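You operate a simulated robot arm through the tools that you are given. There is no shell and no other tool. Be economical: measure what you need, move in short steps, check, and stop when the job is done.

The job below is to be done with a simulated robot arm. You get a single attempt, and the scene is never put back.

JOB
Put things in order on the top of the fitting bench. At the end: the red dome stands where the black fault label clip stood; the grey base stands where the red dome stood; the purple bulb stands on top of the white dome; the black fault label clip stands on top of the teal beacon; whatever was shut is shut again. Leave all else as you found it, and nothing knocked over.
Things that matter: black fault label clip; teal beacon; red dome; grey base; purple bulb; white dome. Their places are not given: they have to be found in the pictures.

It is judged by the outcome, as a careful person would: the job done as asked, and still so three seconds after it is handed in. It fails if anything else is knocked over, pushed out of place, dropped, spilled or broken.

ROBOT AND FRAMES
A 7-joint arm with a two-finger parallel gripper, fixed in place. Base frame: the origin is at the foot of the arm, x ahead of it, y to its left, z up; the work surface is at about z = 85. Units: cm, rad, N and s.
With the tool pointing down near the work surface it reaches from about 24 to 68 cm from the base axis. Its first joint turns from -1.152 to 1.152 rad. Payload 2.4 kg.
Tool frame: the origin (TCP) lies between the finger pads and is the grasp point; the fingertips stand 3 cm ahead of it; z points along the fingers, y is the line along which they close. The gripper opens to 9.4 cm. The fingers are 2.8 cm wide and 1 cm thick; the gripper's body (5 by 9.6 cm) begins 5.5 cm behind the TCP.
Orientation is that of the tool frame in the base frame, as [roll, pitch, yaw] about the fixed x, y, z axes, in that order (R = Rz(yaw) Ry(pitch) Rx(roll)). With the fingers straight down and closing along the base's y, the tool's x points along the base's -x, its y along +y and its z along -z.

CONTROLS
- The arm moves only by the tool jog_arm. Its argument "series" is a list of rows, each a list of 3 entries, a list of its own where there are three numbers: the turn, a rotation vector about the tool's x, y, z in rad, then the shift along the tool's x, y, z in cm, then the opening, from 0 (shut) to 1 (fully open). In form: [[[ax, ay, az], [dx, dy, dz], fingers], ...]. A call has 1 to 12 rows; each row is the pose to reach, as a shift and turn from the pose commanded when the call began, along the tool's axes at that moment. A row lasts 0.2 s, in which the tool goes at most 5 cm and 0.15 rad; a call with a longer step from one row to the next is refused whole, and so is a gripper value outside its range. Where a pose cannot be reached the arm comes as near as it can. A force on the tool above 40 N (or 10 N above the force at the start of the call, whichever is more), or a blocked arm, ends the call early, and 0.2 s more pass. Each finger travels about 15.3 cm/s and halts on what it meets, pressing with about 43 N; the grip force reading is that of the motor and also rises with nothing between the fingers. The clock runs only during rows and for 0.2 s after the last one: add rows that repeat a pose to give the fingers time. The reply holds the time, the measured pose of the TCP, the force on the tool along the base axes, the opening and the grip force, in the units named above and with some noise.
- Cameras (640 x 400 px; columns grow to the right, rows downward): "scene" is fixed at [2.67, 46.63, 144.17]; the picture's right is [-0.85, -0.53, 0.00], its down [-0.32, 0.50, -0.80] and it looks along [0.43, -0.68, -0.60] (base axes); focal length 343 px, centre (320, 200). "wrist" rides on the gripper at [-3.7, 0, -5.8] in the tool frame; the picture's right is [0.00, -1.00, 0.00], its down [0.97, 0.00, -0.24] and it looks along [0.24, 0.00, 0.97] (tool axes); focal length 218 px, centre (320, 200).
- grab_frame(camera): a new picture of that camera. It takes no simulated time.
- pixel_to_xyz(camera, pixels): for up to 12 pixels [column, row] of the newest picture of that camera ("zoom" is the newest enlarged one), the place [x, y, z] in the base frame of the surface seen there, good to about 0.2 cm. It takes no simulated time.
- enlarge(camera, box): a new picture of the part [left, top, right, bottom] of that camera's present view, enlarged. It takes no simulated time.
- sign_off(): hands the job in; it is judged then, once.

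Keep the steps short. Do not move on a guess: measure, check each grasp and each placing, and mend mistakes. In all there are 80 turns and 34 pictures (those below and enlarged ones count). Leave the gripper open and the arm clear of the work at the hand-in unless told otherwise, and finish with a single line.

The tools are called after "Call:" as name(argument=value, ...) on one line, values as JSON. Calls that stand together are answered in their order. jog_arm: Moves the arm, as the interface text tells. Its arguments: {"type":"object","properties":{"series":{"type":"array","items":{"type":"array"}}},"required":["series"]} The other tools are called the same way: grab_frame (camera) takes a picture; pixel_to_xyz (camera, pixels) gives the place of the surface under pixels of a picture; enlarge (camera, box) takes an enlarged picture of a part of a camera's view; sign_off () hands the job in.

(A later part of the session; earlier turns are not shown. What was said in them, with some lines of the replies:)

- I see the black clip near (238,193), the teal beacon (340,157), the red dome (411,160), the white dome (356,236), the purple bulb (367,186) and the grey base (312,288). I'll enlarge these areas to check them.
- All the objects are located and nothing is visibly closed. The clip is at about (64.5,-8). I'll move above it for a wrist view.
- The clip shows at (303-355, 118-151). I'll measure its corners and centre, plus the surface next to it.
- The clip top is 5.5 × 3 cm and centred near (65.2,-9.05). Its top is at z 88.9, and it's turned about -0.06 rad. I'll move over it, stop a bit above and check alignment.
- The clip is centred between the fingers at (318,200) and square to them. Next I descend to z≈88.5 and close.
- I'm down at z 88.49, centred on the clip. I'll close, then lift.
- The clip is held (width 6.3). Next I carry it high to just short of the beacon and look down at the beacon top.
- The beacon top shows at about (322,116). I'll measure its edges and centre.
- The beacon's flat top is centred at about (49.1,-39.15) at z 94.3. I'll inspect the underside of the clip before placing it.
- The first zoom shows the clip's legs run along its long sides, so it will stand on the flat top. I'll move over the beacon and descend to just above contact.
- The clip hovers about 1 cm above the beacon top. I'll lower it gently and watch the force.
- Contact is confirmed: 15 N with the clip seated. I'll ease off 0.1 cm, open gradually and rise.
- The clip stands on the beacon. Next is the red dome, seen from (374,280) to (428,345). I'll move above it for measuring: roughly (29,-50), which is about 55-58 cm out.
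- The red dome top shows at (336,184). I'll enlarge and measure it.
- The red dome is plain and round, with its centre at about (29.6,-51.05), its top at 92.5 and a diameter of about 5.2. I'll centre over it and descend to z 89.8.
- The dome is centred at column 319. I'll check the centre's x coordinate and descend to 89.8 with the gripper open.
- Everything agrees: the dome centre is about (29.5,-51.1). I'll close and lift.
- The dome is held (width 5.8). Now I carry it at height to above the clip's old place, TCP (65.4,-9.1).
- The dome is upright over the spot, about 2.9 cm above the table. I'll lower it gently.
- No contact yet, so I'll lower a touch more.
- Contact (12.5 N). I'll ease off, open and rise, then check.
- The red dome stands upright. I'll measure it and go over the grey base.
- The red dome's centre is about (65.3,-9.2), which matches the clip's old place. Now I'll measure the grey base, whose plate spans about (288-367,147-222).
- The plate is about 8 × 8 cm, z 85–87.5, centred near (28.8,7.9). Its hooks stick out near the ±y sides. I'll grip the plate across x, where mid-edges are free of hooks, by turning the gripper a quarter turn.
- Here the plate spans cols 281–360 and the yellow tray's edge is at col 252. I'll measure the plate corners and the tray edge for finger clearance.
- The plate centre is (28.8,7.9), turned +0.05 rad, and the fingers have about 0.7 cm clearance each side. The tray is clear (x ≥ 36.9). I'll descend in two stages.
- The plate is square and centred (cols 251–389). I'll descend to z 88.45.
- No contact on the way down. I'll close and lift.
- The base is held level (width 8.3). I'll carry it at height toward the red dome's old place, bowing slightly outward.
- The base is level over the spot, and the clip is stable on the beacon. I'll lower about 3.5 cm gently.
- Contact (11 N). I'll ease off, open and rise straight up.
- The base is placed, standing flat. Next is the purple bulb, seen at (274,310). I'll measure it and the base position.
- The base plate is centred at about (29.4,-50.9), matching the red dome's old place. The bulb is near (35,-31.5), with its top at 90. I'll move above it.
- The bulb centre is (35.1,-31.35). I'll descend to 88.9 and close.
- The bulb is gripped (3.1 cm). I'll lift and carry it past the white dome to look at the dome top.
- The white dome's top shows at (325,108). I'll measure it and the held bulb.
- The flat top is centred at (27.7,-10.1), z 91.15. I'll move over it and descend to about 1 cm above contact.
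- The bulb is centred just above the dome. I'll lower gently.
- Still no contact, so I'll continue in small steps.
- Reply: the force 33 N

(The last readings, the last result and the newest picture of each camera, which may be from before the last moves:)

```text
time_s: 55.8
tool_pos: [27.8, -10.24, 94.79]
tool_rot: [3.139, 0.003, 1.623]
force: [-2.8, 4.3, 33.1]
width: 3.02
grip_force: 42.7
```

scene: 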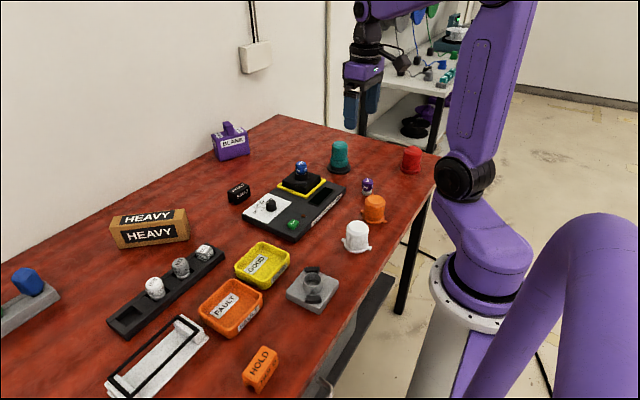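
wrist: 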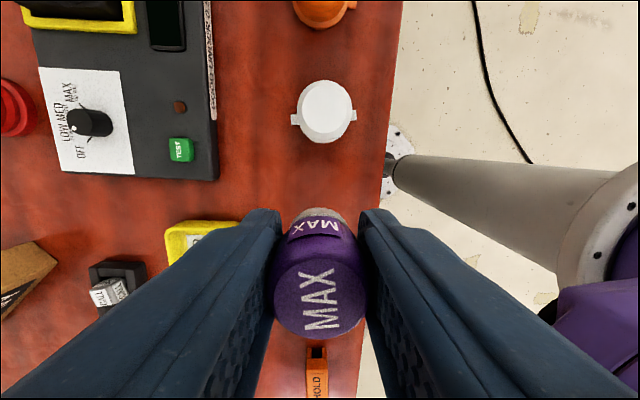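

Firm contact (33 N). I'll ease off 0.13, open slowly, and rise.

Call:
jog_arm(series=[[[0, 0, 0], [0, 0, -0.13], 0.15], [[0, 0, 0], [0, 0, -0.13], 0.15], [[0, 0, 0], [0, 0, -0.13], 0.4], [[0, 0, 0], [0, 0, -0.13], 0.7], [[0, 0, 0], [0, 0, -0.13], 1], [[0, 0, 0], [0, 0, -0.13], 1], [[0, 0, 0], [0, 0, -3], 1], [[0, 0, 0], [0, 0, -8], 1], [[0, 0, 0], [0, 0, -13], 1], [[0, 0, 0], [0, 0, -18], 1], [[0, 0, 0], [0, 0, -18], 1]])

Call:
grab_frame(camera="scene")

```text
time_s: 58.2
tool_pos: [27.63, -10.17, 112.85]
tool_rot: [3.141, 0.001, 1.623]
force: [-0.3, -0.2, -0.5]
width: 9.4
grip_force: 0.0
```

```text
2 pictures are left
```

scene: 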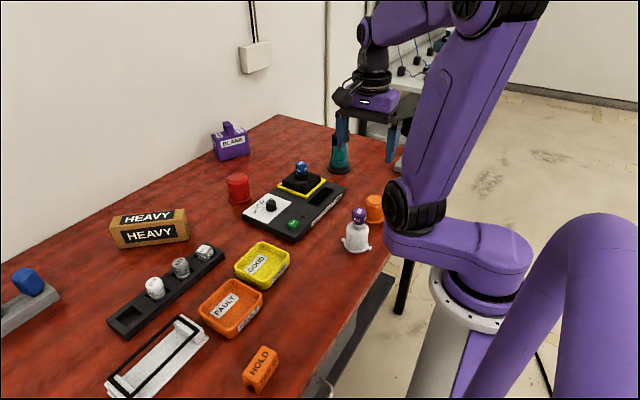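

The bulb stands on the white dome. I'll move the arm aside, to about (34,9) at the same height, and take a final look.

Call:
jog_arm(series=[[[0, 0, 0], [4, 1.5, 0], 1], [[0, 0, 0], [8, 3, 0], 1], [[0, 0, 0], [12, 4.5, 0], 1], [[0, 0, 0], [16, 6, 0], 1], [[0, 0, 0], [19, 7, -2], 1], [[0, 0, 0], [19, 7, -2], 1], [[0, 0, 0], [19, 7, -2], 1]])

Call:
grab_frame(camera="scene")

```text
time_s: 59.8
tool_pos: [33.68, 9.12, 114.85]
tool_rot: [-3.139, 0.0, 1.619]
force: [0.6, -0.4, 0.0]
width: 9.4
grip_force: 0.1
```

```text
1 pictures are left
```

scene: 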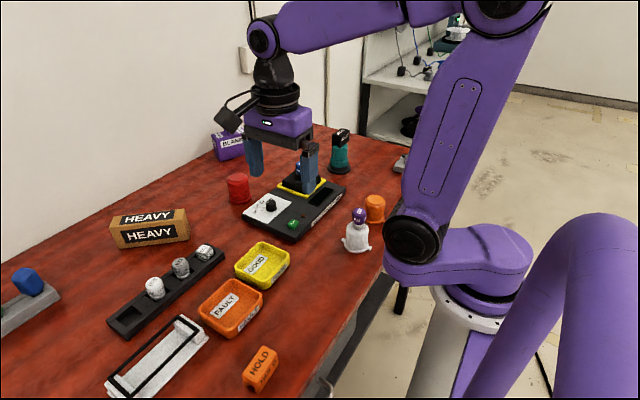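

The clip is on the beacon, the red dome is in the clip's place, and the bulb is on the white dome. The grey base is in the red dome's old place, as measured earlier. Nothing else has moved, nothing was opened, and the gripper is open and clear. I'll hand in.

Call:
sign_off()

```text
The job is handed in.
```

The job is handed in: all four items are where you asked, nothing had to be opened or shut again, nothing was knocked over, and the gripper is open and clear of the work.
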